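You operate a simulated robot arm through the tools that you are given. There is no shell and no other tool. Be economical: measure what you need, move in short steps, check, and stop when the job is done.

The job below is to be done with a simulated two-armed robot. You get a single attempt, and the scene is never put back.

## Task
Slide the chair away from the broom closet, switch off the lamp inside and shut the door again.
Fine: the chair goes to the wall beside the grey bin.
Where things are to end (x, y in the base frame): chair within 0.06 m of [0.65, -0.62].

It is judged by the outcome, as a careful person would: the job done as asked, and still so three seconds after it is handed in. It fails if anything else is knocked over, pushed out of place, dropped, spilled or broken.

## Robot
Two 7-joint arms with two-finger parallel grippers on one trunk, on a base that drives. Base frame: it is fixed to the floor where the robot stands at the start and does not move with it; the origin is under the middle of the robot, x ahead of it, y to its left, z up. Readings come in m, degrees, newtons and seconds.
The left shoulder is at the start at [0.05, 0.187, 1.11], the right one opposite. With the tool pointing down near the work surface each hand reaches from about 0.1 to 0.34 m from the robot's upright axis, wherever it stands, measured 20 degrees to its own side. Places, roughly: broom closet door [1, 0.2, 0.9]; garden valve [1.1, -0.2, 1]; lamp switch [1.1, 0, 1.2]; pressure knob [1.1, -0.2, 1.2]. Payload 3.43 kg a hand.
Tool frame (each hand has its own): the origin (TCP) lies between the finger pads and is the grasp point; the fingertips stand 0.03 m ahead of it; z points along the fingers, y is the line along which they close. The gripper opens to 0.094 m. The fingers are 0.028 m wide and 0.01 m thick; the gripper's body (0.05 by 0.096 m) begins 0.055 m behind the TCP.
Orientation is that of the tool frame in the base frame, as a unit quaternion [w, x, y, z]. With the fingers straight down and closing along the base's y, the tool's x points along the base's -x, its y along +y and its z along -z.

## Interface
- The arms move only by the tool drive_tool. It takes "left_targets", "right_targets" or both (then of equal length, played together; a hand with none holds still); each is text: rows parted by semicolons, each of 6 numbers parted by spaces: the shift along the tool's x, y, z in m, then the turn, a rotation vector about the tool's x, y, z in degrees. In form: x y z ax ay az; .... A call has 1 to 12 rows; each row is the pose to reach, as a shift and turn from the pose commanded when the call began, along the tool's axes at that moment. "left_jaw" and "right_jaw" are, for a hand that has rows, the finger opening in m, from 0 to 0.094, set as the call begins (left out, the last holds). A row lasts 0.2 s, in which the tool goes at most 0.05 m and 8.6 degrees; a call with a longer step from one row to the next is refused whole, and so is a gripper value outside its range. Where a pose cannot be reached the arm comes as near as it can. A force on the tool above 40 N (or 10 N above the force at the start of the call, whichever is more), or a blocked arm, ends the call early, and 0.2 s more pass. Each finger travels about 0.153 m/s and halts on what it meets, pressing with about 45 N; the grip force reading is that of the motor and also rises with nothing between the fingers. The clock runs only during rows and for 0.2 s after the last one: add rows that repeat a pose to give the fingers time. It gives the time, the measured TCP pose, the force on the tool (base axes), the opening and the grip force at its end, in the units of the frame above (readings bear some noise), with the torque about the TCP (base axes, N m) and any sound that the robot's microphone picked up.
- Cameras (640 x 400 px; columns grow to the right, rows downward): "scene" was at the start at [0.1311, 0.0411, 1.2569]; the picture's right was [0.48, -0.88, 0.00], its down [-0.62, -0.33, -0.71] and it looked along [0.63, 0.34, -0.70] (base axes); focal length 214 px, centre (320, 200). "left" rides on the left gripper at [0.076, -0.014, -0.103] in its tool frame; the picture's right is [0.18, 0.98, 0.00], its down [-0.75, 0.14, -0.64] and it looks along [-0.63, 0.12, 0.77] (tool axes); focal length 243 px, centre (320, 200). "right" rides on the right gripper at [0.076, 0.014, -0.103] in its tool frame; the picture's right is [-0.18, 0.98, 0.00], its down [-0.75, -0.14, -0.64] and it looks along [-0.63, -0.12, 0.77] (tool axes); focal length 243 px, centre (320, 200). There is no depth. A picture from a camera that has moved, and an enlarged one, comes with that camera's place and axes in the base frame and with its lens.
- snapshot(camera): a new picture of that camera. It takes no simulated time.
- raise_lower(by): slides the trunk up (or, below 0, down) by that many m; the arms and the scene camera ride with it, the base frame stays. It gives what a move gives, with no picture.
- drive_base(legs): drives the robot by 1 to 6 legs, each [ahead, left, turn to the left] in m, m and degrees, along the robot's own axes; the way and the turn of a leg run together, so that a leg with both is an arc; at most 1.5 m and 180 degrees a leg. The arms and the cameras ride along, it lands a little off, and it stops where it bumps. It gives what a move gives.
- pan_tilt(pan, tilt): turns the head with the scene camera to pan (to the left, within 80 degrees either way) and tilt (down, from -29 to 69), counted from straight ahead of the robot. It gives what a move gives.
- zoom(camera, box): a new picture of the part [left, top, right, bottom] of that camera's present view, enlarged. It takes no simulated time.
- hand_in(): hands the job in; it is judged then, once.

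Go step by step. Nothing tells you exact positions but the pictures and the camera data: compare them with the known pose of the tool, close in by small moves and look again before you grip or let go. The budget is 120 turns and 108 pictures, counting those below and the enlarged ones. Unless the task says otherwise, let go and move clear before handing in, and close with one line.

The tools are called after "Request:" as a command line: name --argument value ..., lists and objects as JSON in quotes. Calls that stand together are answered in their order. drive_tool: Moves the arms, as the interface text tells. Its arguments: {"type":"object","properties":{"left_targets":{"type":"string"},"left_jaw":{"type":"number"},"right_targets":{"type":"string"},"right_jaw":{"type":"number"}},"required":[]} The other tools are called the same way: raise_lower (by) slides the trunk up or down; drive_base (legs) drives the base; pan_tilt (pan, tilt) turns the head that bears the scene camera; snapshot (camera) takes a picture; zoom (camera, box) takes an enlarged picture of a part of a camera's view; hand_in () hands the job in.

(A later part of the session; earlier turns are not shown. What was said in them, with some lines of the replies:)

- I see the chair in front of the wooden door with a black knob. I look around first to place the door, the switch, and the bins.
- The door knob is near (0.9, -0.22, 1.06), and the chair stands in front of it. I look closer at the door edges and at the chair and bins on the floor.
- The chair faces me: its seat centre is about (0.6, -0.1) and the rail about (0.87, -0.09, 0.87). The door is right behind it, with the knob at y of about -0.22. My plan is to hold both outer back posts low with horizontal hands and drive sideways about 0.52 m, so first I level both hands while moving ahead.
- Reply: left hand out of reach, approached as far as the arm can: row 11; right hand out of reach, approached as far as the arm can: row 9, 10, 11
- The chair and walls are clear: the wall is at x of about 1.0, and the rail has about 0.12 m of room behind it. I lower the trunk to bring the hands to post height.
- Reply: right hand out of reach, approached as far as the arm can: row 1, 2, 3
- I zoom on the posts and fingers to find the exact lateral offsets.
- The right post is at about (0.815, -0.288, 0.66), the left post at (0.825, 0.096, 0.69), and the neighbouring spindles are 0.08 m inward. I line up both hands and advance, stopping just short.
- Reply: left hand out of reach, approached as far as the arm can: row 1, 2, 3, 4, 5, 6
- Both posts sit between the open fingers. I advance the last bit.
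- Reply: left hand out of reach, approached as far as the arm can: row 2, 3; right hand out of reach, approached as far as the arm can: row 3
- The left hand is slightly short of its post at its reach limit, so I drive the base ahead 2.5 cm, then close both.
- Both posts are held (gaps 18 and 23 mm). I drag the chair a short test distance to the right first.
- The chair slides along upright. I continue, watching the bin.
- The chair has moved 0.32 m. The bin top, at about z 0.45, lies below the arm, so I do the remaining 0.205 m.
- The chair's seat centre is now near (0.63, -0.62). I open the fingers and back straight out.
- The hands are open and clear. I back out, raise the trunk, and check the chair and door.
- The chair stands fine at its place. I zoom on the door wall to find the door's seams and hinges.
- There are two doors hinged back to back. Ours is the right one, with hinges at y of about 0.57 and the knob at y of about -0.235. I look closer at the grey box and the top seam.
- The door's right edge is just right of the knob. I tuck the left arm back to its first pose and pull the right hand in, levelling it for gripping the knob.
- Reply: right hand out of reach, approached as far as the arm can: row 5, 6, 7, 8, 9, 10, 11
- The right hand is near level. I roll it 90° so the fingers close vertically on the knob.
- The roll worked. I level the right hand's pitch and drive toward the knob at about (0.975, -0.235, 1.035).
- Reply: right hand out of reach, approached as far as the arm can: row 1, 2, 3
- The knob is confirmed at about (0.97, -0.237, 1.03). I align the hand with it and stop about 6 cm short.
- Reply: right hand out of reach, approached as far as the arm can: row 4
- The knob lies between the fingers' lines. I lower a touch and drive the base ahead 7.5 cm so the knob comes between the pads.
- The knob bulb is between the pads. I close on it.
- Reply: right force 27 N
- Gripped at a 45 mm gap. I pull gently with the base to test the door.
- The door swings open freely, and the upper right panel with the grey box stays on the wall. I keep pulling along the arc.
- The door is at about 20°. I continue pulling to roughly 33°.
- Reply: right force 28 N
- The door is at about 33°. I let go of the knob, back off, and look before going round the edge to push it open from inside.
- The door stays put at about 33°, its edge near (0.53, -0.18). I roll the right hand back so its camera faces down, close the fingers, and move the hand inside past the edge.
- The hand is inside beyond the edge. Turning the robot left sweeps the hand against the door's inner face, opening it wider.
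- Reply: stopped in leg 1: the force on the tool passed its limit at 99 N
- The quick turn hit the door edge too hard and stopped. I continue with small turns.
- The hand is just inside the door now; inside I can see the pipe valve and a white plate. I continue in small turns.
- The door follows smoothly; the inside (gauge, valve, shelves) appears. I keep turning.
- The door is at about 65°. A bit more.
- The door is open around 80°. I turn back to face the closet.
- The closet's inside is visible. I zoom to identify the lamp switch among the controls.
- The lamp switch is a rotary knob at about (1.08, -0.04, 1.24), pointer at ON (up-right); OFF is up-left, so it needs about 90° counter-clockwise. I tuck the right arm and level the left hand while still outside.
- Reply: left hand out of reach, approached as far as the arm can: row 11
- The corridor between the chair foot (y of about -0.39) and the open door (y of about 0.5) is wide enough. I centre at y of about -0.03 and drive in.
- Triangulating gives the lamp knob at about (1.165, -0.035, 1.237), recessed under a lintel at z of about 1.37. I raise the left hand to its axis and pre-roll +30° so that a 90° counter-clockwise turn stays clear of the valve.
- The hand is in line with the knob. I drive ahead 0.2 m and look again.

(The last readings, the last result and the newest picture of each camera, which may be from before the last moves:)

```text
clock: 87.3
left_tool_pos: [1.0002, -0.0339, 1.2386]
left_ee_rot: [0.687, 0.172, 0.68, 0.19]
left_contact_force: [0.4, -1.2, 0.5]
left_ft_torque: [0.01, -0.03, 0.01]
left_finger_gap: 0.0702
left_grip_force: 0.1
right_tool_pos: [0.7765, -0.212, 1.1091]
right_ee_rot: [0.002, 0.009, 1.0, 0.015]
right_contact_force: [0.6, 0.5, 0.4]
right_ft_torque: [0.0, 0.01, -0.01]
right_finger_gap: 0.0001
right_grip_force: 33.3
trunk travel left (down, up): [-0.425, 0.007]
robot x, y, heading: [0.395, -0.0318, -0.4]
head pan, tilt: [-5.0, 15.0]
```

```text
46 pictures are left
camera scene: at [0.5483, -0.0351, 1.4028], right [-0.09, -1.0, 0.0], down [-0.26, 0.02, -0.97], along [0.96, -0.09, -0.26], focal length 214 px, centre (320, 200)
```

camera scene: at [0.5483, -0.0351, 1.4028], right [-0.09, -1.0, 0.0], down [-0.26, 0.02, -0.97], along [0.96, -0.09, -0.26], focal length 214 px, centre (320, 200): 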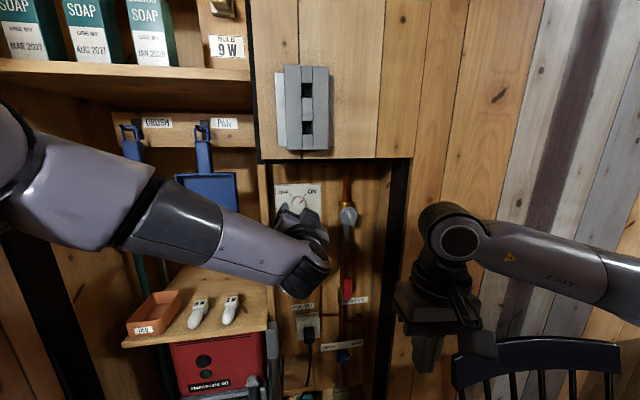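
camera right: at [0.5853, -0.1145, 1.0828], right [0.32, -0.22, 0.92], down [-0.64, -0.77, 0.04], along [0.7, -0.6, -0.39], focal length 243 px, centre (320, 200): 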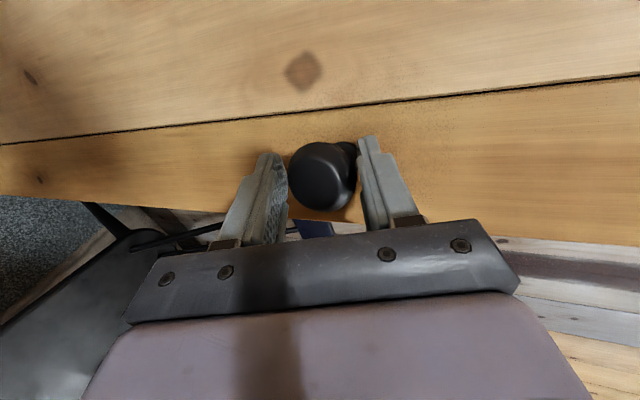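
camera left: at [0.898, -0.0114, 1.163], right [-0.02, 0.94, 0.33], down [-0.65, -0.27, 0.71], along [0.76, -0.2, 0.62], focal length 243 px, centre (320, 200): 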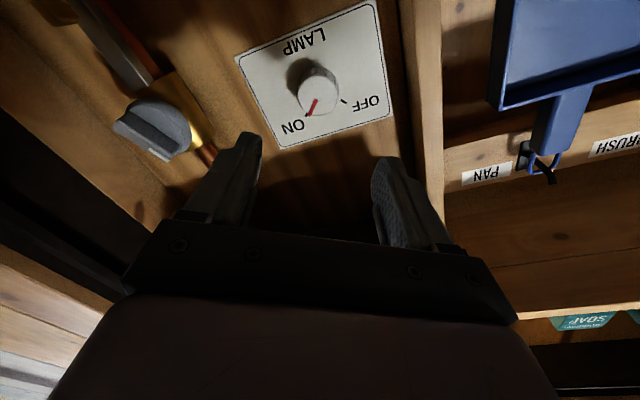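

The knob's front is at about x 1.143, on the hand's axis. I extend the arm by 0.1 m and check.

Request:
drive_tool --left_targets "0 0 0.025 0 0 0; 0 0 0.05 0 0 0; 0 0 0.075 0 0 0; 0 0 0.1 0 0 0"

Request:
snapshot --camera "left"

```text
clock: 88.3
left_tool_pos: [1.1005, -0.0335, 1.2399]
left_ee_rot: [0.687, 0.174, 0.679, 0.19]
left_contact_force: [-0.2, -1.2, 0.6]
left_ft_torque: [-0.01, -0.07, 0.0]
left_finger_gap: 0.0701
left_grip_force: 0.1
right_tool_pos: [0.7774, -0.2125, 1.1092]
right_ee_rot: [0.001, 0.009, 1.0, 0.015]
right_contact_force: [-0.4, 0.3, -0.6]
right_ft_torque: [0.0, 0.03, 0.01]
right_finger_gap: 0.0
right_grip_force: 33.6
trunk travel left (down, up): [-0.425, 0.007]
robot x, y, heading: [0.3953, -0.0292, -0.2]
head pan, tilt: [-5.0, 15.0]
```

```text
45 pictures are left
camera left: at [0.9985, -0.0093, 1.1647], right [-0.02, 0.94, 0.33], down [-0.65, -0.27, 0.71], along [0.76, -0.2, 0.62], focal length 243 px, centre (320, 200)
```

left: 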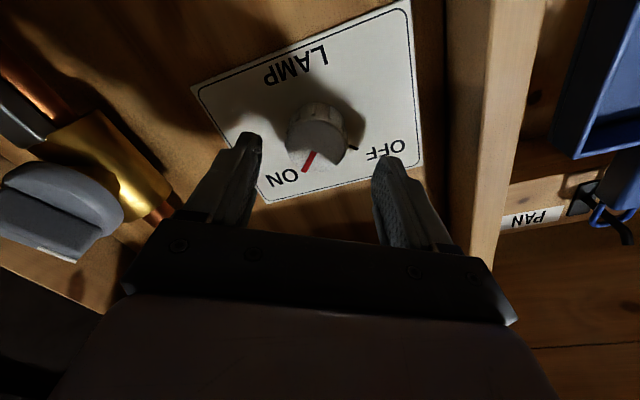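

Still centred. I advance 3 cm more.

Request:
drive_tool --left_targets "0 0 0.015 0 0 0; 0 0 0.03 0 0 0"

Request:
snapshot --camera "left"

```text
clock: 88.9
left_tool_pos: [1.1257, -0.0306, 1.2433]
left_ee_rot: [0.687, 0.174, 0.68, 0.189]
left_contact_force: [-22.6, 3.0, -4.6]
left_ft_torque: [-0.31, -0.12, 1.09]
left_finger_gap: 0.0707
left_grip_force: 0.6
right_tool_pos: [0.774, -0.2109, 1.1101]
right_ee_rot: [0.003, 0.008, 1.0, 0.015]
right_contact_force: [-0.5, 0.6, 0.0]
right_ft_torque: [0.01, -0.02, 0.01]
right_finger_gap: 0.0002
right_grip_force: 33.4
trunk travel left (down, up): [-0.425, 0.007]
robot x, y, heading: [0.3959, -0.0277, -0.1]
head pan, tilt: [-5.0, 15.0]
```

```text
44 pictures are left
camera left: at [1.0245, -0.0089, 1.166], right [-0.02, 0.94, 0.33], down [-0.65, -0.26, 0.71], along [0.76, -0.2, 0.62], focal length 243 px, centre (320, 200)
```

left: 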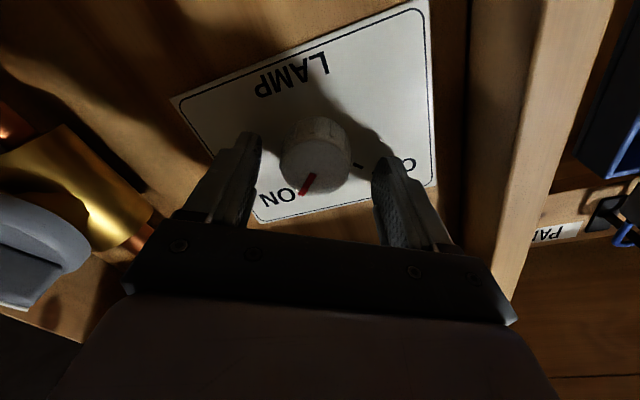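

The fingertips just touch the plate around the knob. I back off about 1 cm and close on the knob.

Request:
drive_tool --left_targets "0 0 -0.012 0 0 0; 0 0 -0.012 0 0 0; 0 0 -0.012 0 0 0"

Request:
drive_tool --left_targets "0 0 0 0 0 0; 0 0 0 0 0 0; 0 0 0 0 0 0" --left_jaw 0.0

Request:
snapshot --camera "left"

```text
clock: 89.7
left_tool_pos: [1.1167, -0.0308, 1.2426]
left_ee_rot: [0.687, 0.174, 0.679, 0.19]
left_contact_force: [0.4, 0.3, 0.8]
left_ft_torque: [0.0, -0.03, 0.04]
left_finger_gap: 0.0699
left_grip_force: 0.0
right_tool_pos: [0.7763, -0.211, 1.1104]
right_ee_rot: [0.001, 0.009, 1.0, 0.015]
right_contact_force: [0.1, 0.4, -0.2]
right_ft_torque: [0.0, -0.01, 0.02]
right_finger_gap: 0.0001
right_grip_force: 33.3
trunk travel left (down, up): [-0.425, 0.007]
robot x, y, heading: [0.3932, -0.025, -0.4]
head pan, tilt: [-5.0, 15.0]
```

```text
clock: 90.5
left_tool_pos: [1.117, -0.0344, 1.2391]
left_ee_rot: [0.686, 0.176, 0.68, 0.189]
left_contact_force: [-2.5, -8.4, -7.9]
left_ft_torque: [-0.02, -0.23, -0.37]
left_finger_gap: 0.0381
left_grip_force: 45.5
right_tool_pos: [0.7778, -0.2133, 1.109]
right_ee_rot: [0.002, 0.01, 1.0, 0.016]
right_contact_force: [0.1, 0.1, -0.4]
right_ft_torque: [0.04, 0.01, 0.01]
right_finger_gap: 0.0
right_grip_force: 32.7
trunk travel left (down, up): [-0.425, 0.007]
robot x, y, heading: [0.3974, -0.03, -0.5]
head pan, tilt: [-5.0, 15.0]
```

```text
43 pictures are left
camera left: at [1.0153, -0.0109, 1.1641], right [-0.02, 0.94, 0.33], down [-0.65, -0.26, 0.72], along [0.76, -0.2, 0.62], focal length 243 px, centre (320, 200)
```

left: 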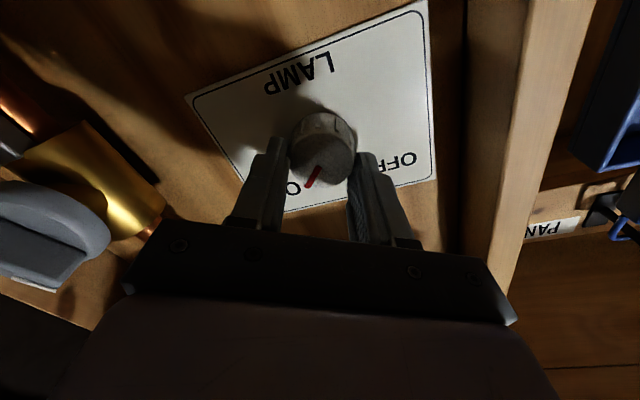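

The knob is held. I turn it counter-clockwise (seen from me) about 90° toward OFF.

Request:
drive_tool --left_targets "0 0 0 0 0 -8; 0 0 0 0 0 -16; 0 0 0 0 0 -24; 0 0 0 0 0 -32; 0 0 0 0 0 -40; 0 0 0 0 0 -48; 0 0 0 0 0 -56; 0 0 0 0 0 -64; 0 0 0 0 0 -72; 0 0 0 0 0 -80; 0 0 0 0 0 -88"

Request:
snapshot --camera "left"

Request:
snapshot --camera "scene"

```text
clock: 92.9
left_tool_pos: [1.1182, -0.0259, 1.2386]
left_ee_rot: [0.625, -0.35, 0.61, -0.339]
left_contact_force: [-19.7, 16.3, -21.0]
left_ft_torque: [0.98, 0.65, 1.04]
left_finger_gap: 0.0381
left_grip_force: 44.8
right_tool_pos: [0.7755, -0.2098, 1.1095]
right_ee_rot: [0.001, 0.009, 1.0, 0.014]
right_contact_force: [0.4, 0.7, 0.5]
right_ft_torque: [0.02, 0.02, 0.03]
right_finger_gap: 0.0
right_grip_force: 33.0
trunk travel left (down, up): [-0.425, 0.007]
robot x, y, heading: [0.3938, -0.026, -0.3]
head pan, tilt: [-5.0, 15.0]
```

```text
42 pictures are left
camera left: at [1.0175, -0.102, 1.2082], right [0.0, 0.36, -0.93], down [-0.66, 0.7, 0.27], along [0.75, 0.62, 0.24], focal length 243 px, centre (320, 200)
```

left: 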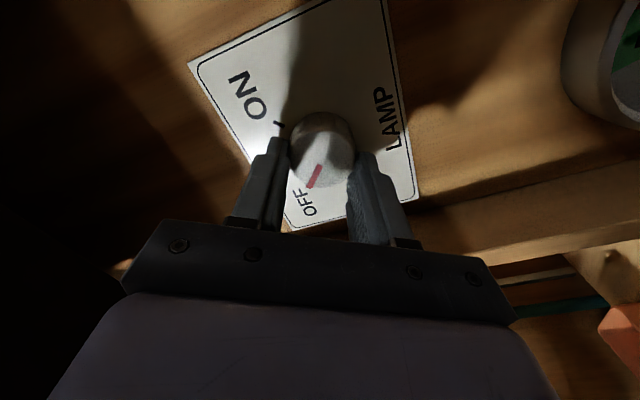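

```text
41 pictures are left
camera scene: at [0.5471, -0.0322, 1.403], right [-0.09, -1.0, 0.0], down [-0.26, 0.02, -0.97], along [0.96, -0.09, -0.26], focal length 214 px, centre (320, 200)
```

scene: 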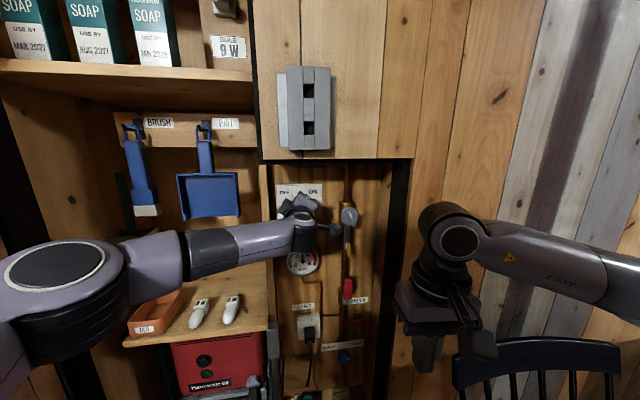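

The pointer is at OFF and the closet has gone darker. I release and pull straight back.

Request:
drive_tool --left_targets "0 0 0 0 0 0; 0 0 0 0 0 0; 0 0 0 0 0 0" --left_jaw 0.07

Request:
drive_tool --left_targets "0 0 -0.03 0 0 0; 0 0 -0.06 0 0 0; 0 0 -0.09 0 0 0; 0 0 -0.12 0 0 0"

Request:
drive_base --legs '[[-0.2, 0, 0], [-0.25, 0, 0]]'

Request:
snapshot --camera "scene"

```text
clock: 93.7
left_tool_pos: [1.1161, -0.032, 1.2425]
left_ee_rot: [0.626, -0.346, 0.61, -0.341]
left_contact_force: [0.1, -0.1, 0.2]
left_ft_torque: [0.0, -0.02, 0.02]
left_finger_gap: 0.0697
left_grip_force: 0.0
right_tool_pos: [0.7755, -0.2119, 1.109]
right_ee_rot: [0.001, 0.009, 1.0, 0.014]
right_contact_force: [0.2, -0.7, 0.1]
right_ft_torque: [-0.03, 0.01, 0.0]
right_finger_gap: 0.0
right_grip_force: 32.5
trunk travel left (down, up): [-0.425, 0.007]
robot x, y, heading: [0.3971, -0.0312, -0.5]
head pan, tilt: [-5.0, 15.0]
```

```text
clock: 94.7
left_tool_pos: [0.9959, -0.0341, 1.2392]
left_ee_rot: [0.627, -0.348, 0.609, -0.34]
left_contact_force: [0.3, 0.9, -1.2]
left_ft_torque: [-0.08, -0.03, -0.01]
left_finger_gap: 0.0703
left_grip_force: 0.1
right_tool_pos: [0.7757, -0.2117, 1.1091]
right_ee_rot: [0.001, 0.009, 1.0, 0.015]
right_contact_force: [-0.1, -0.4, 0.0]
right_ft_torque: [-0.03, 0.03, 0.0]
right_finger_gap: 0.0001
right_grip_force: 33.2
trunk travel left (down, up): [-0.425, 0.007]
robot x, y, heading: [0.3943, -0.0312, -0.3]
head pan, tilt: [-5.0, 15.0]
```

```text
clock: 97.7
left_tool_pos: [0.5459, -0.0322, 1.2401]
left_ee_rot: [0.627, -0.347, 0.609, -0.341]
left_contact_force: [-0.2, 0.1, -0.6]
left_ft_torque: [0.03, 0.01, 0.0]
left_finger_gap: 0.0701
left_grip_force: 0.1
right_tool_pos: [0.3249, -0.2097, 1.1083]
right_ee_rot: [0.002, 0.008, 1.0, 0.015]
right_contact_force: [-0.4, -0.1, -0.6]
right_ft_torque: [0.0, -0.04, -0.02]
right_finger_gap: 0.0001
right_grip_force: 33.5
trunk travel left (down, up): [-0.425, 0.007]
robot x, y, heading: [-0.0564, -0.0222, 0.0]
head pan, tilt: [-5.0, 15.0]
```

```text
40 pictures are left
camera scene: at [0.0959, -0.033, 1.403], right [-0.09, -1.0, 0.0], down [-0.26, 0.02, -0.97], along [0.96, -0.09, -0.26], focal length 214 px, centre (320, 200)
```

scene: 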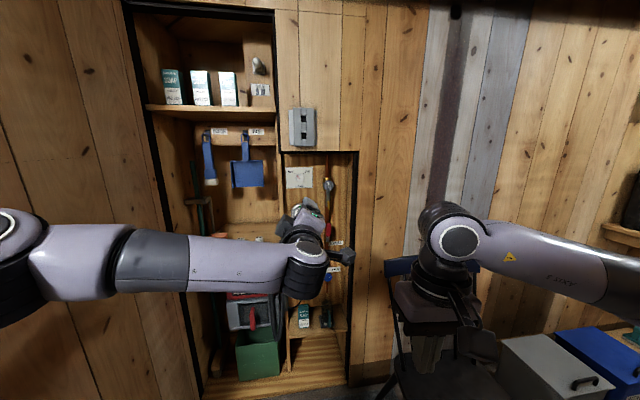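

Request:
zoom --camera "scene" --box '[270, 150, 366, 210]'

Request:
zoom --camera "scene" --box '[140, 20, 300, 120]'

```text
6.67 times, centred on (318, 180) of scene
camera zoom: at [0.0959, -0.033, 1.403], right [-0.09, -1.0, 0.0], down [-0.26, 0.02, -0.97], along [0.96, -0.09, -0.26], focal length 1430 px, centre (333, 333)
```

zoom: 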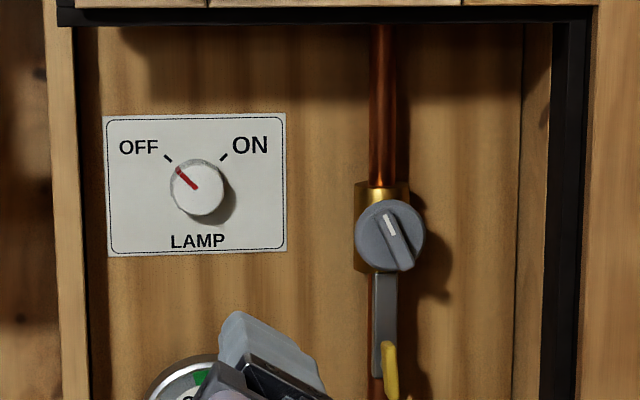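

```text
4.00 times, centred on (220, 70) of scene
camera zoom: at [0.0959, -0.033, 1.403], right [-0.09, -1.0, 0.0], down [-0.26, 0.02, -0.97], along [0.96, -0.09, -0.26], focal length 858 px, centre (720, 720)
```

zoom: 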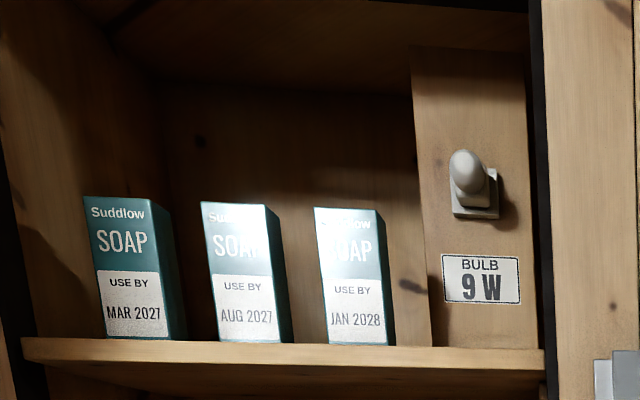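

The lamp is off (pointer at OFF, bulb dark) and the valve is unchanged. Now I close the door: back out, unroll and fold the left arm, and lower the trunk below the door's hooks.

Request:
drive_tool --left_targets "0 0 0 0 0 8; 0 0 0 0 0 16; 0 0 0 0 0 24; 0 0 0 0 0 32; 0 0 0 0 0 40; 0 0 0 0 0 48; 0 0 0 0 0 56; 0 0 0 0 0 60" --left_jaw 0.0

Request:
drive_tool --left_targets "0 0.01 -0.02 0 8 0; 0 0.02 -0.04 0 16 0; 0 0.03 -0.06 0 24 0; 0 0.04 -0.08 0 32 0; 0 0.05 -0.1 0 40 0; 0 0.06 -0.12 0 48 0; 0 0.07 -0.14 0 56 0; 0 0.08 -0.16 0 64 0; 0 0.09 -0.18 0 72 0; 0 0.1 -0.2 0 80 0; 0 0.11 -0.21 0 88 0"

Request:
drive_base --legs '[[-0.38, 0, 0]]'

Request:
raise_lower --by -0.2

Request:
pan_tilt --pan 30 --tilt 35

Request:
snapshot --camera "scene"

```text
clock: 99.5
left_tool_pos: [0.5449, -0.0326, 1.2384]
left_ee_rot: [0.713, 0.004, 0.701, 0.02]
left_contact_force: [0.8, 0.5, -0.3]
left_ft_torque: [0.01, -0.01, -0.01]
left_finger_gap: 0.0003
left_grip_force: 33.0
right_tool_pos: [0.325, -0.2102, 1.1094]
right_ee_rot: [0.001, 0.007, 1.0, 0.015]
right_contact_force: [-0.7, -1.2, 0.6]
right_ft_torque: [0.02, -0.03, 0.03]
right_finger_gap: 0.0
right_grip_force: 33.2
trunk travel left (down, up): [-0.425, 0.007]
robot x, y, heading: [-0.0594, -0.0277, -0.3]
head pan, tilt: [-5.0, 15.0]
```

```text
clock: 101.9
left_tool_pos: [0.3338, 0.0733, 1.2396]
left_ee_rot: [0.024, -0.011, 1.0, 0.015]
left_contact_force: [-0.4, 1.1, 0.0]
left_ft_torque: [-0.01, -0.01, -0.03]
left_finger_gap: 0.0
left_grip_force: 32.7
right_tool_pos: [0.326, -0.2092, 1.1097]
right_ee_rot: [0.001, 0.008, 1.0, 0.015]
right_contact_force: [-0.7, 0.0, 0.5]
right_ft_torque: [-0.01, 0.01, 0.01]
right_finger_gap: 0.0003
right_grip_force: 33.2
trunk travel left (down, up): [-0.425, 0.007]
robot x, y, heading: [-0.0594, -0.0276, -0.4]
head pan, tilt: [-5.0, 15.0]
```

```text
clock: 104.3
left_tool_pos: [-0.0452, 0.0749, 1.2402]
left_ee_rot: [0.026, -0.01, 0.999, 0.016]
left_contact_force: [0.4, -0.6, 1.3]
left_ft_torque: [-0.02, -0.01, 0.0]
left_finger_gap: 0.0
left_grip_force: 33.6
right_tool_pos: [-0.0551, -0.2079, 1.1105]
right_ee_rot: [0.001, 0.009, 1.0, 0.015]
right_contact_force: [0.0, 0.0, 1.0]
right_ft_torque: [-0.02, -0.03, 0.0]
right_finger_gap: 0.0
right_grip_force: 33.4
trunk travel left (down, up): [-0.425, 0.007]
robot x, y, heading: [-0.432, -0.0246, -0.0]
head pan, tilt: [-5.0, 15.0]
```

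```text
clock: 106.5
left_tool_pos: [-0.0453, 0.0746, 1.0393]
left_ee_rot: [0.026, -0.01, 0.999, 0.016]
left_contact_force: [0.2, -0.5, -0.3]
left_ft_torque: [-0.01, 0.0, -0.01]
left_finger_gap: 0.0002
left_grip_force: 33.0
right_tool_pos: [-0.0545, -0.2082, 0.909]
right_ee_rot: [0.0, 0.008, 1.0, 0.015]
right_contact_force: [0.5, -0.7, 0.6]
right_ft_torque: [-0.01, -0.02, 0.0]
right_finger_gap: 0.0
right_grip_force: 32.9
trunk travel left (down, up): [-0.225, 0.207]
robot x, y, heading: [-0.433, -0.0225, -0.4]
head pan, tilt: [-5.0, 15.0]
```

```text
clock: 107.5
left_tool_pos: [-0.0463, 0.0733, 1.0393]
left_ee_rot: [0.026, -0.01, 0.999, 0.016]
left_contact_force: [-0.8, 0.7, 0.4]
left_ft_torque: [-0.03, -0.01, 0.05]
left_finger_gap: 0.0001
left_grip_force: 33.1
right_tool_pos: [-0.0541, -0.2079, 0.91]
right_ee_rot: [0.001, 0.009, 1.0, 0.014]
right_contact_force: [0.3, 0.0, -0.9]
right_ft_torque: [0.02, 0.01, 0.02]
right_finger_gap: 0.0002
right_grip_force: 32.8
trunk travel left (down, up): [-0.225, 0.207]
robot x, y, heading: [-0.4322, -0.0222, -0.2]
head pan, tilt: [30.0, 35.0]
```

```text
37 pictures are left
camera scene: at [-0.2991, 0.0209, 1.171], right [0.49, -0.87, 0.0], down [-0.5, -0.28, -0.82], along [0.71, 0.41, -0.57], focal length 214 px, centre (320, 200)
```

scene: 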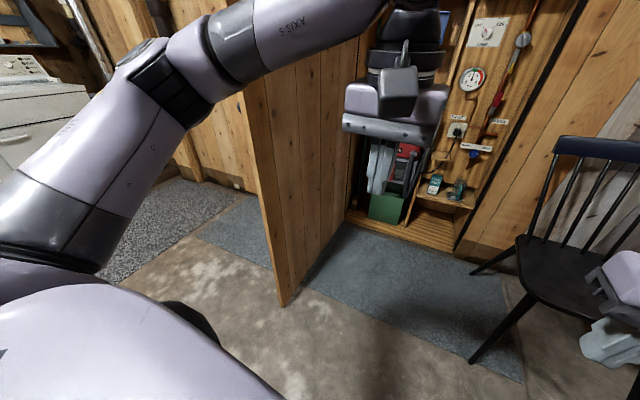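

The door edge is at about (0.165, 0.52). I drive left so the left hand lines up outside the door.

Request:
drive_base --legs '[[0, 0.3, 0], [0, 0.3, 0]]'

Request:
snapshot --camera "scene"

```text
clock: 113.5
left_tool_pos: [-0.0453, 0.6783, 1.0399]
left_ee_rot: [0.026, -0.012, 0.999, 0.016]
left_contact_force: [0.1, -0.4, -0.5]
left_ft_torque: [0.01, -0.01, 0.04]
left_finger_gap: 0.0
left_grip_force: 33.2
right_tool_pos: [-0.0519, 0.3968, 0.9086]
right_ee_rot: [0.001, 0.006, 1.0, 0.015]
right_contact_force: [0.0, -0.3, 0.0]
right_ft_torque: [0.0, 0.03, -0.03]
right_finger_gap: 0.0
right_grip_force: 33.2
trunk travel left (down, up): [-0.225, 0.207]
robot x, y, heading: [-0.4335, 0.5776, 0.2]
head pan, tilt: [30.0, 35.0]
```

```text
36 pictures are left
camera scene: at [-0.2982, 0.624, 1.1709], right [0.5, -0.87, 0.0], down [-0.5, -0.29, -0.82], along [0.71, 0.41, -0.57], focal length 214 px, centre (320, 200)
```

scene: 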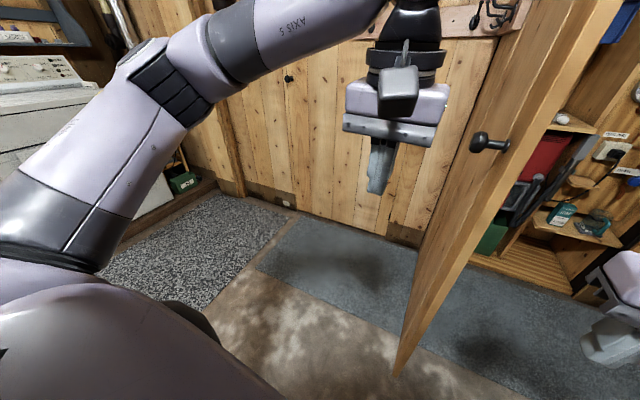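

The hand is clear to the left of the door. I level it ahead and extend along the outside of the door.

Request:
drive_tool --left_targets "-0.02 0 0 0 -8.2 0; -0.04 0 0 0 -16.4 0; -0.06 0 0 0 -24.6 0; -0.08 0 0 0 -32.8 0; -0.10 0 0 0 -41 0; -0.12 0 0 0 -49.2 0; -0.14 0 0 0 -57.4 0; -0.16 0 0 0 -65.6 0; -0.18 0 0 0 -73.8 0; -0.20 0 0 0 -82 0; -0.21 0 0 0 -88 0"

Request:
drive_tool --left_targets "0 0 0.04 0 0 0; 0 0 0.08 0 0 0; 0 0 0.12 0 0 0; 0 0 0.15 0 0 0"

Request:
snapshot --camera "scene"

```text
clock: 116.0
left_tool_pos: [0.165, 0.6834, 1.0499]
left_ee_rot: [0.714, 0.003, 0.7, 0.02]
left_contact_force: [-0.2, 0.6, -0.7]
left_ft_torque: [0.0, -0.03, 0.02]
left_finger_gap: 0.0
left_grip_force: 32.8
right_tool_pos: [-0.0534, 0.3965, 0.9092]
right_ee_rot: [0.002, 0.005, 1.0, 0.015]
right_contact_force: [0.8, 0.3, 0.7]
right_ft_torque: [-0.06, 0.0, 0.02]
right_finger_gap: 0.0003
right_grip_force: 33.2
trunk travel left (down, up): [-0.225, 0.207]
robot x, y, heading: [-0.4354, 0.5777, 0.2]
head pan, tilt: [30.0, 35.0]
```

```text
clock: 117.0
left_tool_pos: [0.3173, 0.6887, 1.0523]
left_ee_rot: [0.713, 0.003, 0.701, 0.021]
left_contact_force: [0.1, 0.5, 0.1]
left_ft_torque: [0.02, 0.0, 0.0]
left_finger_gap: 0.0001
left_grip_force: 33.1
right_tool_pos: [-0.0513, 0.3968, 0.9089]
right_ee_rot: [0.001, 0.006, 1.0, 0.015]
right_contact_force: [-0.3, -0.1, -0.3]
right_ft_torque: [0.02, 0.0, -0.01]
right_finger_gap: 0.0
right_grip_force: 33.2
trunk travel left (down, up): [-0.225, 0.207]
robot x, y, heading: [-0.4337, 0.5803, 0.0]
head pan, tilt: [30.0, 35.0]
```

```text
35 pictures are left
camera scene: at [-0.2981, 0.6239, 1.1709], right [0.5, -0.87, 0.0], down [-0.5, -0.29, -0.82], along [0.71, 0.41, -0.57], focal length 214 px, centre (320, 200)
```

scene: 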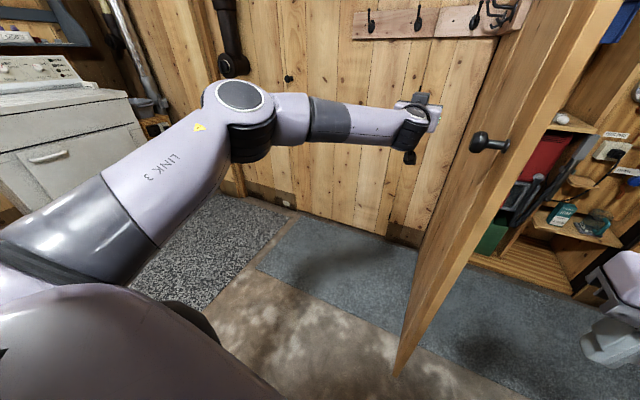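

The hand is outside the door. I drive right in short legs to swing it shut.

Request:
drive_base --legs '[[0, -0.05, 0], [0, -0.05, 0], [0, -0.06, 0], [0, -0.06, 0], [0, -0.06, 0], [0, -0.06, 0]]'

Request:
snapshot --camera "scene"

```text
clock: 120.9
left_tool_pos: [0.3188, 0.4638, 1.0523]
left_ee_rot: [0.713, -0.004, 0.7, 0.027]
left_contact_force: [4.9, 0.4, -2.5]
left_ft_torque: [0.12, -0.3, 0.22]
left_finger_gap: 0.0
left_grip_force: 32.8
right_tool_pos: [-0.051, 0.1633, 0.9085]
right_ee_rot: [0.001, 0.005, 1.0, 0.015]
right_contact_force: [-0.6, -0.1, -0.5]
right_ft_torque: [0.01, -0.02, -0.02]
right_finger_gap: 0.0
right_grip_force: 33.0
trunk travel left (down, up): [-0.225, 0.207]
robot x, y, heading: [-0.4309, 0.3434, 0.3]
head pan, tilt: [30.0, 35.0]
stopped in leg 5: the robot was blocked; the commanded pose is now the measured one
```

```text
34 pictures are left
camera scene: at [-0.2972, 0.39, 1.1708], right [0.5, -0.87, 0.0], down [-0.5, -0.29, -0.82], along [0.71, 0.41, -0.57], focal length 214 px, centre (320, 200)
```

scene: 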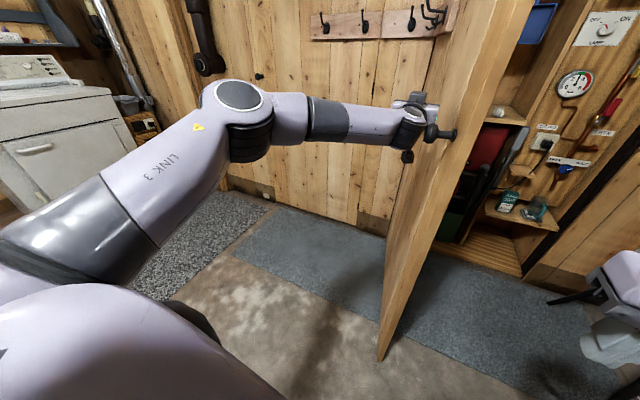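

The knob is catching behind the gripper, so I move along the arc: right and slightly ahead.

Request:
drive_base --legs '[[0.025, -0.04, 0], [0.025, -0.05, 0], [0.03, -0.05, 0]]'

Request:
snapshot --camera "scene"

```text
clock: 123.4
left_tool_pos: [0.3975, 0.321, 1.0535]
left_ee_rot: [0.714, -0.005, 0.7, 0.026]
left_contact_force: [-0.1, 0.2, -0.2]
left_ft_torque: [-0.01, 0.02, 0.02]
left_finger_gap: 0.0
left_grip_force: 33.3
right_tool_pos: [0.029, 0.0211, 0.9102]
right_ee_rot: [0.002, 0.005, 1.0, 0.015]
right_contact_force: [0.1, -0.1, -0.5]
right_ft_torque: [-0.01, 0.02, -0.04]
right_finger_gap: 0.0
right_grip_force: 32.5
trunk travel left (down, up): [-0.225, 0.207]
robot x, y, heading: [-0.3532, 0.204, 0.4]
head pan, tilt: [30.0, 35.0]
```

```text
33 pictures are left
camera scene: at [-0.2178, 0.2484, 1.1709], right [0.5, -0.87, 0.0], down [-0.5, -0.29, -0.82], along [0.71, 0.41, -0.57], focal length 214 px, centre (320, 200)
```

scene: 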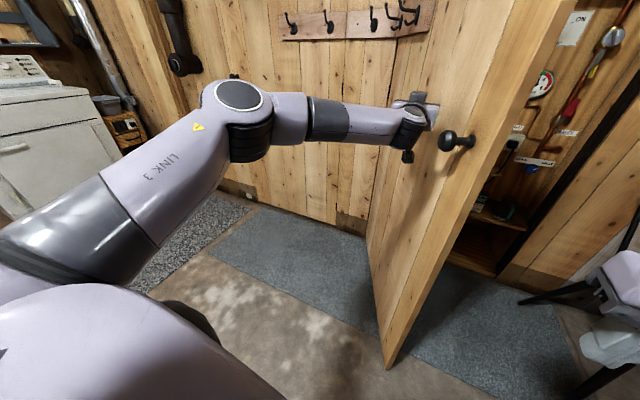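

It swings well now. I continue along the arc.

Request:
drive_base --legs '[[0.035, -0.05, 0], [0.04, -0.05, 0], [0.045, -0.05, 0], [0.05, -0.04, 0]]'

Request:
snapshot --camera "scene"

```text
clock: 126.5
left_tool_pos: [0.567, 0.1322, 1.0537]
left_ee_rot: [0.714, -0.003, 0.7, 0.025]
left_contact_force: [0.7, -0.9, 0.0]
left_ft_torque: [-0.01, -0.01, 0.01]
left_finger_gap: 0.0001
left_grip_force: 33.0
right_tool_pos: [0.1972, -0.1676, 0.909]
right_ee_rot: [0.001, 0.004, 1.0, 0.015]
right_contact_force: [0.4, 0.5, -0.2]
right_ft_torque: [0.04, 0.02, -0.02]
right_finger_gap: 0.0
right_grip_force: 33.0
trunk travel left (down, up): [-0.225, 0.207]
robot x, y, heading: [-0.1865, 0.0099, 0.1]
head pan, tilt: [30.0, 35.0]
```

```text
32 pictures are left
camera scene: at [-0.0492, 0.0597, 1.1709], right [0.5, -0.87, 0.0], down [-0.5, -0.29, -0.82], along [0.71, 0.41, -0.57], focal length 214 px, centre (320, 200)
```

scene: 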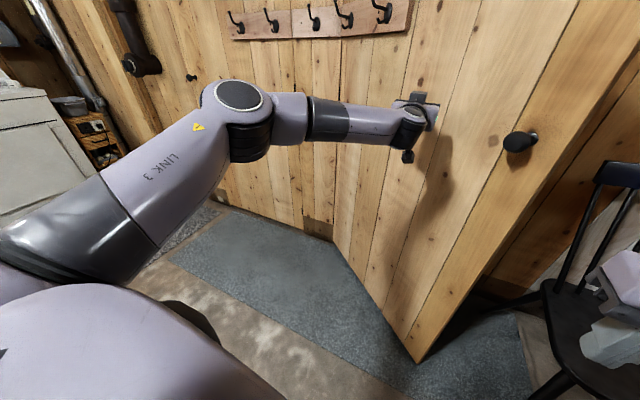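

The door is about 35° open. I push straight ahead with the left fist now.

Request:
drive_base --legs '[[0.05, -0.03, 0], [0.05, -0.03, 0], [0.05, 0, 0], [0.05, 0, 0], [0.05, 0, 0]]'

Request:
snapshot --camera "scene"

```text
clock: 129.6
left_tool_pos: [0.8152, 0.0729, 1.0527]
left_ee_rot: [0.714, -0.004, 0.7, 0.026]
left_contact_force: [0.0, 0.6, 0.9]
left_ft_torque: [0.03, 0.0, 0.02]
left_finger_gap: 0.0
left_grip_force: 33.0
right_tool_pos: [0.4459, -0.2268, 0.9098]
right_ee_rot: [0.001, 0.004, 1.0, 0.014]
right_contact_force: [0.6, 0.2, 0.7]
right_ft_torque: [-0.01, 0.0, -0.01]
right_finger_gap: 0.0
right_grip_force: 33.2
trunk travel left (down, up): [-0.225, 0.207]
robot x, y, heading: [0.0652, -0.0467, 0.1]
head pan, tilt: [30.0, 35.0]
```

```text
31 pictures are left
camera scene: at [0.1998, 0.0, 1.1708], right [0.5, -0.86, 0.0], down [-0.5, -0.29, -0.82], along [0.71, 0.41, -0.57], focal length 214 px, centre (320, 200)
```

scene: 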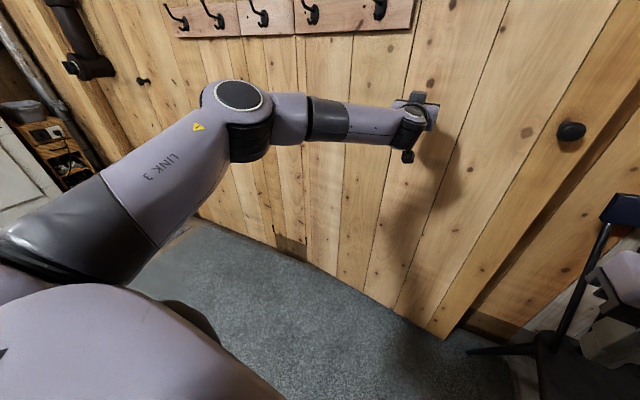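

Nearly shut. I continue in small pushes.

Request:
drive_base --legs '[[0.04, 0, 0], [0.04, 0, 0], [0.03, 0, 0]]'

Request:
snapshot --camera "scene"

```text
clock: 131.4
left_tool_pos: [0.9269, 0.0737, 1.0536]
left_ee_rot: [0.714, -0.004, 0.7, 0.027]
left_contact_force: [-0.7, -0.2, 0.4]
left_ft_torque: [0.0, -0.01, 0.01]
left_finger_gap: 0.0
left_grip_force: 32.5
right_tool_pos: [0.5571, -0.2267, 0.9089]
right_ee_rot: [0.0, 0.004, 1.0, 0.015]
right_contact_force: [0.0, -0.6, 0.3]
right_ft_torque: [0.02, 0.0, -0.02]
right_finger_gap: 0.0
right_grip_force: 32.8
trunk travel left (down, up): [-0.225, 0.207]
robot x, y, heading: [0.1741, -0.0484, -0.1]
head pan, tilt: [30.0, 35.0]
```

```text
30 pictures are left
camera scene: at [0.3107, 0.0002, 1.1708], right [0.5, -0.86, 0.0], down [-0.5, -0.29, -0.82], along [0.71, 0.41, -0.57], focal length 214 px, centre (320, 200)
```

scene: 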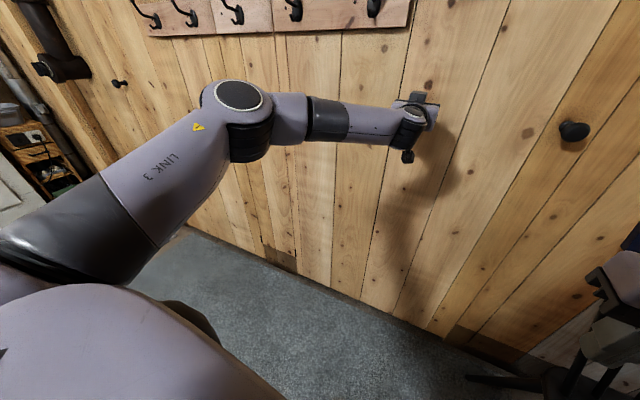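

It looks almost flush. I press the rest with the arm, which stops on force.

Request:
drive_tool --left_targets "0 0 0.01 0 0 0; 0 0 0.02 0 0 0; 0 0 0.03 0 0 0; 0 0 0.04 0 0 0; 0 0 0.05 0 0 0; 0 0 0.06 0 0 0"

Request:
pan_tilt --pan -10 --tilt 25

Request:
snapshot --camera "scene"

```text
clock: 132.4
left_tool_pos: [0.9581, 0.0749, 1.0545]
left_ee_rot: [0.713, -0.004, 0.701, 0.027]
left_contact_force: [-34.8, 3.9, 1.3]
left_ft_torque: [0.03, 0.38, 0.35]
left_finger_gap: 0.0001
left_grip_force: 32.6
right_tool_pos: [0.5529, -0.2245, 0.9119]
right_ee_rot: [0.004, 0.003, 1.0, 0.014]
right_contact_force: [-0.7, -0.8, 0.0]
right_ft_torque: [0.02, 0.0, -0.04]
right_finger_gap: 0.0
right_grip_force: 32.7
trunk travel left (down, up): [-0.225, 0.207]
robot x, y, heading: [0.1724, -0.0488, 0.3]
head pan, tilt: [30.0, 35.0]
stopped in row 4 (left hand): the force on the tool passed its limit at 56 N (the readings are from after the stop); the commanded pose is now the measured one
```

```text
clock: 133.5
left_tool_pos: [0.9576, 0.0752, 1.0531]
left_ee_rot: [0.713, -0.004, 0.701, 0.027]
left_contact_force: [-46.8, 6.1, 0.4]
left_ft_torque: [0.09, 0.54, 0.43]
left_finger_gap: 0.0
left_grip_force: 32.9
right_tool_pos: [0.5533, -0.2254, 0.9124]
right_ee_rot: [0.004, 0.003, 1.0, 0.014]
right_contact_force: [0.2, 0.2, 0.5]
right_ft_torque: [0.0, 0.01, -0.02]
right_finger_gap: 0.0002
right_grip_force: 33.3
trunk travel left (down, up): [-0.225, 0.207]
robot x, y, heading: [0.1764, -0.0473, -0.2]
head pan, tilt: [-10.0, 25.0]
```

```text
29 pictures are left
camera scene: at [0.3191, -0.0587, 1.1875], right [-0.17, -0.99, 0.0], down [-0.41, 0.07, -0.91], along [0.9, -0.15, -0.42], focal length 214 px, centre (320, 200)
```

scene: 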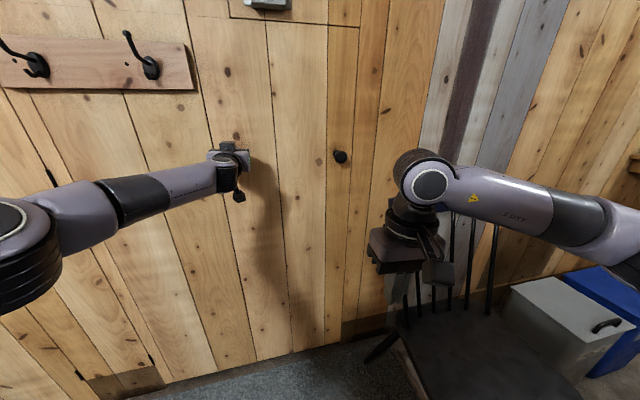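

The door is flush and blocked at the frame. I withdraw and check that it stays shut and where the chair is.

Request:
drive_tool --left_targets "0 0 -0.03 0 0 0; 0 0 -0.06 0 0 0"

Request:
drive_base --legs '[[-0.4, 0, 0]]'

Request:
raise_lower --by 0.1

Request:
snapshot --camera "scene"

Request:
pan_tilt --pan -25 --tilt 45

Request:
snapshot --camera "scene"

```text
clock: 134.1
left_tool_pos: [0.9014, 0.0725, 1.0482]
left_ee_rot: [0.711, -0.004, 0.703, 0.027]
left_contact_force: [0.5, 0.6, -0.8]
left_ft_torque: [0.01, -0.03, 0.01]
left_finger_gap: 0.0
left_grip_force: 33.0
right_tool_pos: [0.5561, -0.2264, 0.909]
right_ee_rot: [0.002, 0.004, 1.0, 0.015]
right_contact_force: [-0.3, -0.1, 0.0]
right_ft_torque: [0.02, -0.01, 0.0]
right_finger_gap: 0.0
right_grip_force: 32.9
trunk travel left (down, up): [-0.225, 0.207]
robot x, y, heading: [0.1721, -0.0488, 0.2]
head pan, tilt: [-10.0, 25.0]
```

```text
clock: 136.6
left_tool_pos: [0.5043, 0.0692, 1.0483]
left_ee_rot: [0.711, 0.0, 0.702, 0.024]
left_contact_force: [1.3, -0.3, -0.2]
left_ft_torque: [-0.02, 0.01, -0.01]
left_finger_gap: 0.0
left_grip_force: 32.8
right_tool_pos: [0.1587, -0.2293, 0.9093]
right_ee_rot: [0.003, 0.007, 1.0, 0.014]
right_contact_force: [0.3, 0.7, 0.1]
right_ft_torque: [0.02, 0.0, 0.0]
right_finger_gap: 0.0001
right_grip_force: 32.8
trunk travel left (down, up): [-0.225, 0.207]
robot x, y, heading: [-0.2253, -0.0472, -0.3]
head pan, tilt: [-10.0, 25.0]
```

```text
clock: 137.9
left_tool_pos: [0.5044, 0.0688, 1.1477]
left_ee_rot: [0.711, -0.002, 0.703, 0.026]
left_contact_force: [-1.0, 0.6, 0.2]
left_ft_torque: [-0.02, -0.01, 0.01]
left_finger_gap: 0.0001
left_grip_force: 32.9
right_tool_pos: [0.1587, -0.2278, 1.0102]
right_ee_rot: [0.001, 0.007, 1.0, 0.015]
right_contact_force: [-0.1, 0.1, -0.3]
right_ft_torque: [-0.02, 0.0, -0.01]
right_finger_gap: 0.0001
right_grip_force: 33.1
trunk travel left (down, up): [-0.325, 0.107]
robot x, y, heading: [-0.2253, -0.0444, 0.1]
head pan, tilt: [-10.0, 25.0]
```

```text
28 pictures are left
camera scene: at [-0.0732, -0.0607, 1.2866], right [-0.18, -0.98, 0.0], down [-0.42, 0.07, -0.91], along [0.89, -0.16, -0.42], focal length 214 px, centre (320, 200)
```

scene: 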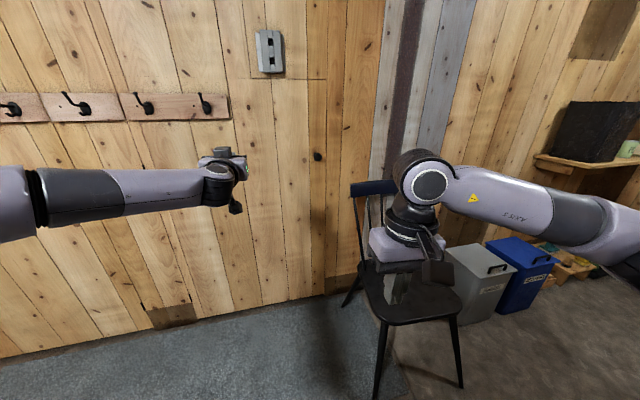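

```text
clock: 138.7
left_tool_pos: [0.5036, 0.0686, 1.1494]
left_ee_rot: [0.711, -0.002, 0.703, 0.025]
left_contact_force: [-0.3, 0.7, -0.6]
left_ft_torque: [-0.03, 0.01, 0.02]
left_finger_gap: 0.0001
left_grip_force: 32.8
right_tool_pos: [0.1583, -0.2276, 1.0087]
right_ee_rot: [0.003, 0.007, 1.0, 0.014]
right_contact_force: [-0.1, -0.4, 0.8]
right_ft_torque: [-0.04, 0.01, 0.03]
right_finger_gap: 0.0
right_grip_force: 32.7
trunk travel left (down, up): [-0.325, 0.107]
robot x, y, heading: [-0.224, -0.049, -0.1]
head pan, tilt: [-25.0, 45.0]
```

```text
27 pictures are left
camera scene: at [-0.0904, -0.0789, 1.2562], right [-0.42, -0.91, 0.0], down [-0.64, 0.3, -0.71], along [0.64, -0.3, -0.71], focal length 214 px, centre (320, 200)
```

scene: 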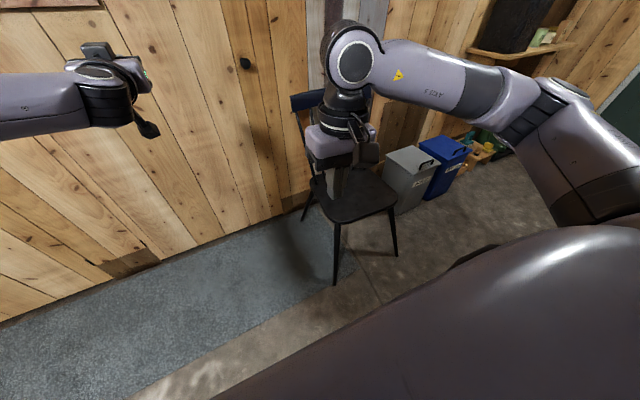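

The chair's feet are where I left them (mid y of about -0.625). I check closely that the door is flush.

Request:
pan_tilt --pan 0 --tilt 15

Request:
zoom --camera "scene" --box '[240, 80, 432, 200]'

Request:
zoom --camera "scene" --box '[300, 200, 460, 300]'

```text
clock: 139.7
left_tool_pos: [0.5034, 0.0674, 1.1476]
left_ee_rot: [0.711, -0.001, 0.703, 0.024]
left_contact_force: [0.8, 0.0, 0.5]
left_ft_torque: [0.0, -0.01, 0.0]
left_finger_gap: 0.0001
left_grip_force: 33.0
right_tool_pos: [0.158, -0.2292, 1.0102]
right_ee_rot: [0.003, 0.009, 1.0, 0.015]
right_contact_force: [-0.8, 0.1, -0.2]
right_ft_torque: [-0.02, 0.0, 0.0]
right_finger_gap: 0.0001
right_grip_force: 33.1
trunk travel left (down, up): [-0.325, 0.107]
robot x, y, heading: [-0.2212, -0.0446, -0.0]
head pan, tilt: [0.0, 15.0]
```

```text
3.33 times, centred on (336, 140) of scene
camera zoom: at [-0.0706, -0.0447, 1.3028], right [0.0, -1.0, 0.0], down [-0.26, 0.0, -0.97], along [0.97, 0.0, -0.26], focal length 715 px, centre (267, 400)
```

zoom: 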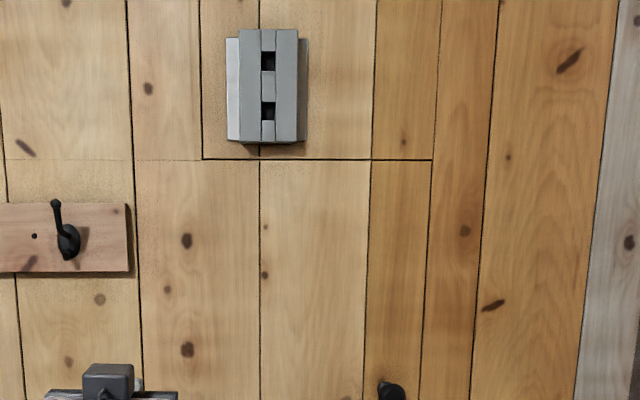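

```text
4.00 times, centred on (380, 250) of scene
camera zoom: at [-0.0706, -0.0447, 1.3028], right [0.0, -1.0, 0.0], down [-0.26, 0.0, -0.97], along [0.97, 0.0, -0.26], focal length 858 px, centre (80, 0)
```

zoom: 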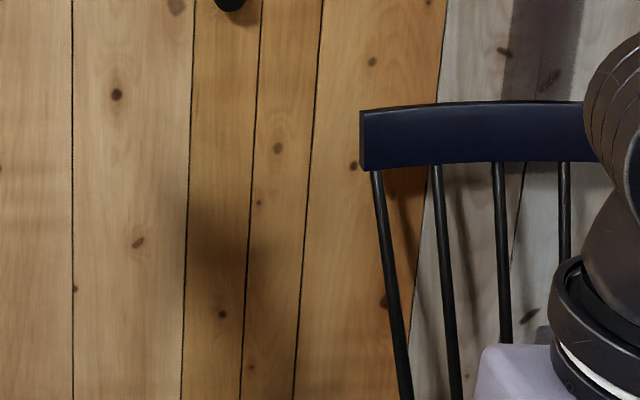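

The door is flush in its frame, the lamp is off, the chair stands at its spot, and both hands are clear. I hand the job in.

Request:
hand_in

```text
The job is handed in.
```

The chair now stands by the wall beside the grey bin, at about (0.63, -0.62). The closet lamp is switched off and the door is shut again.
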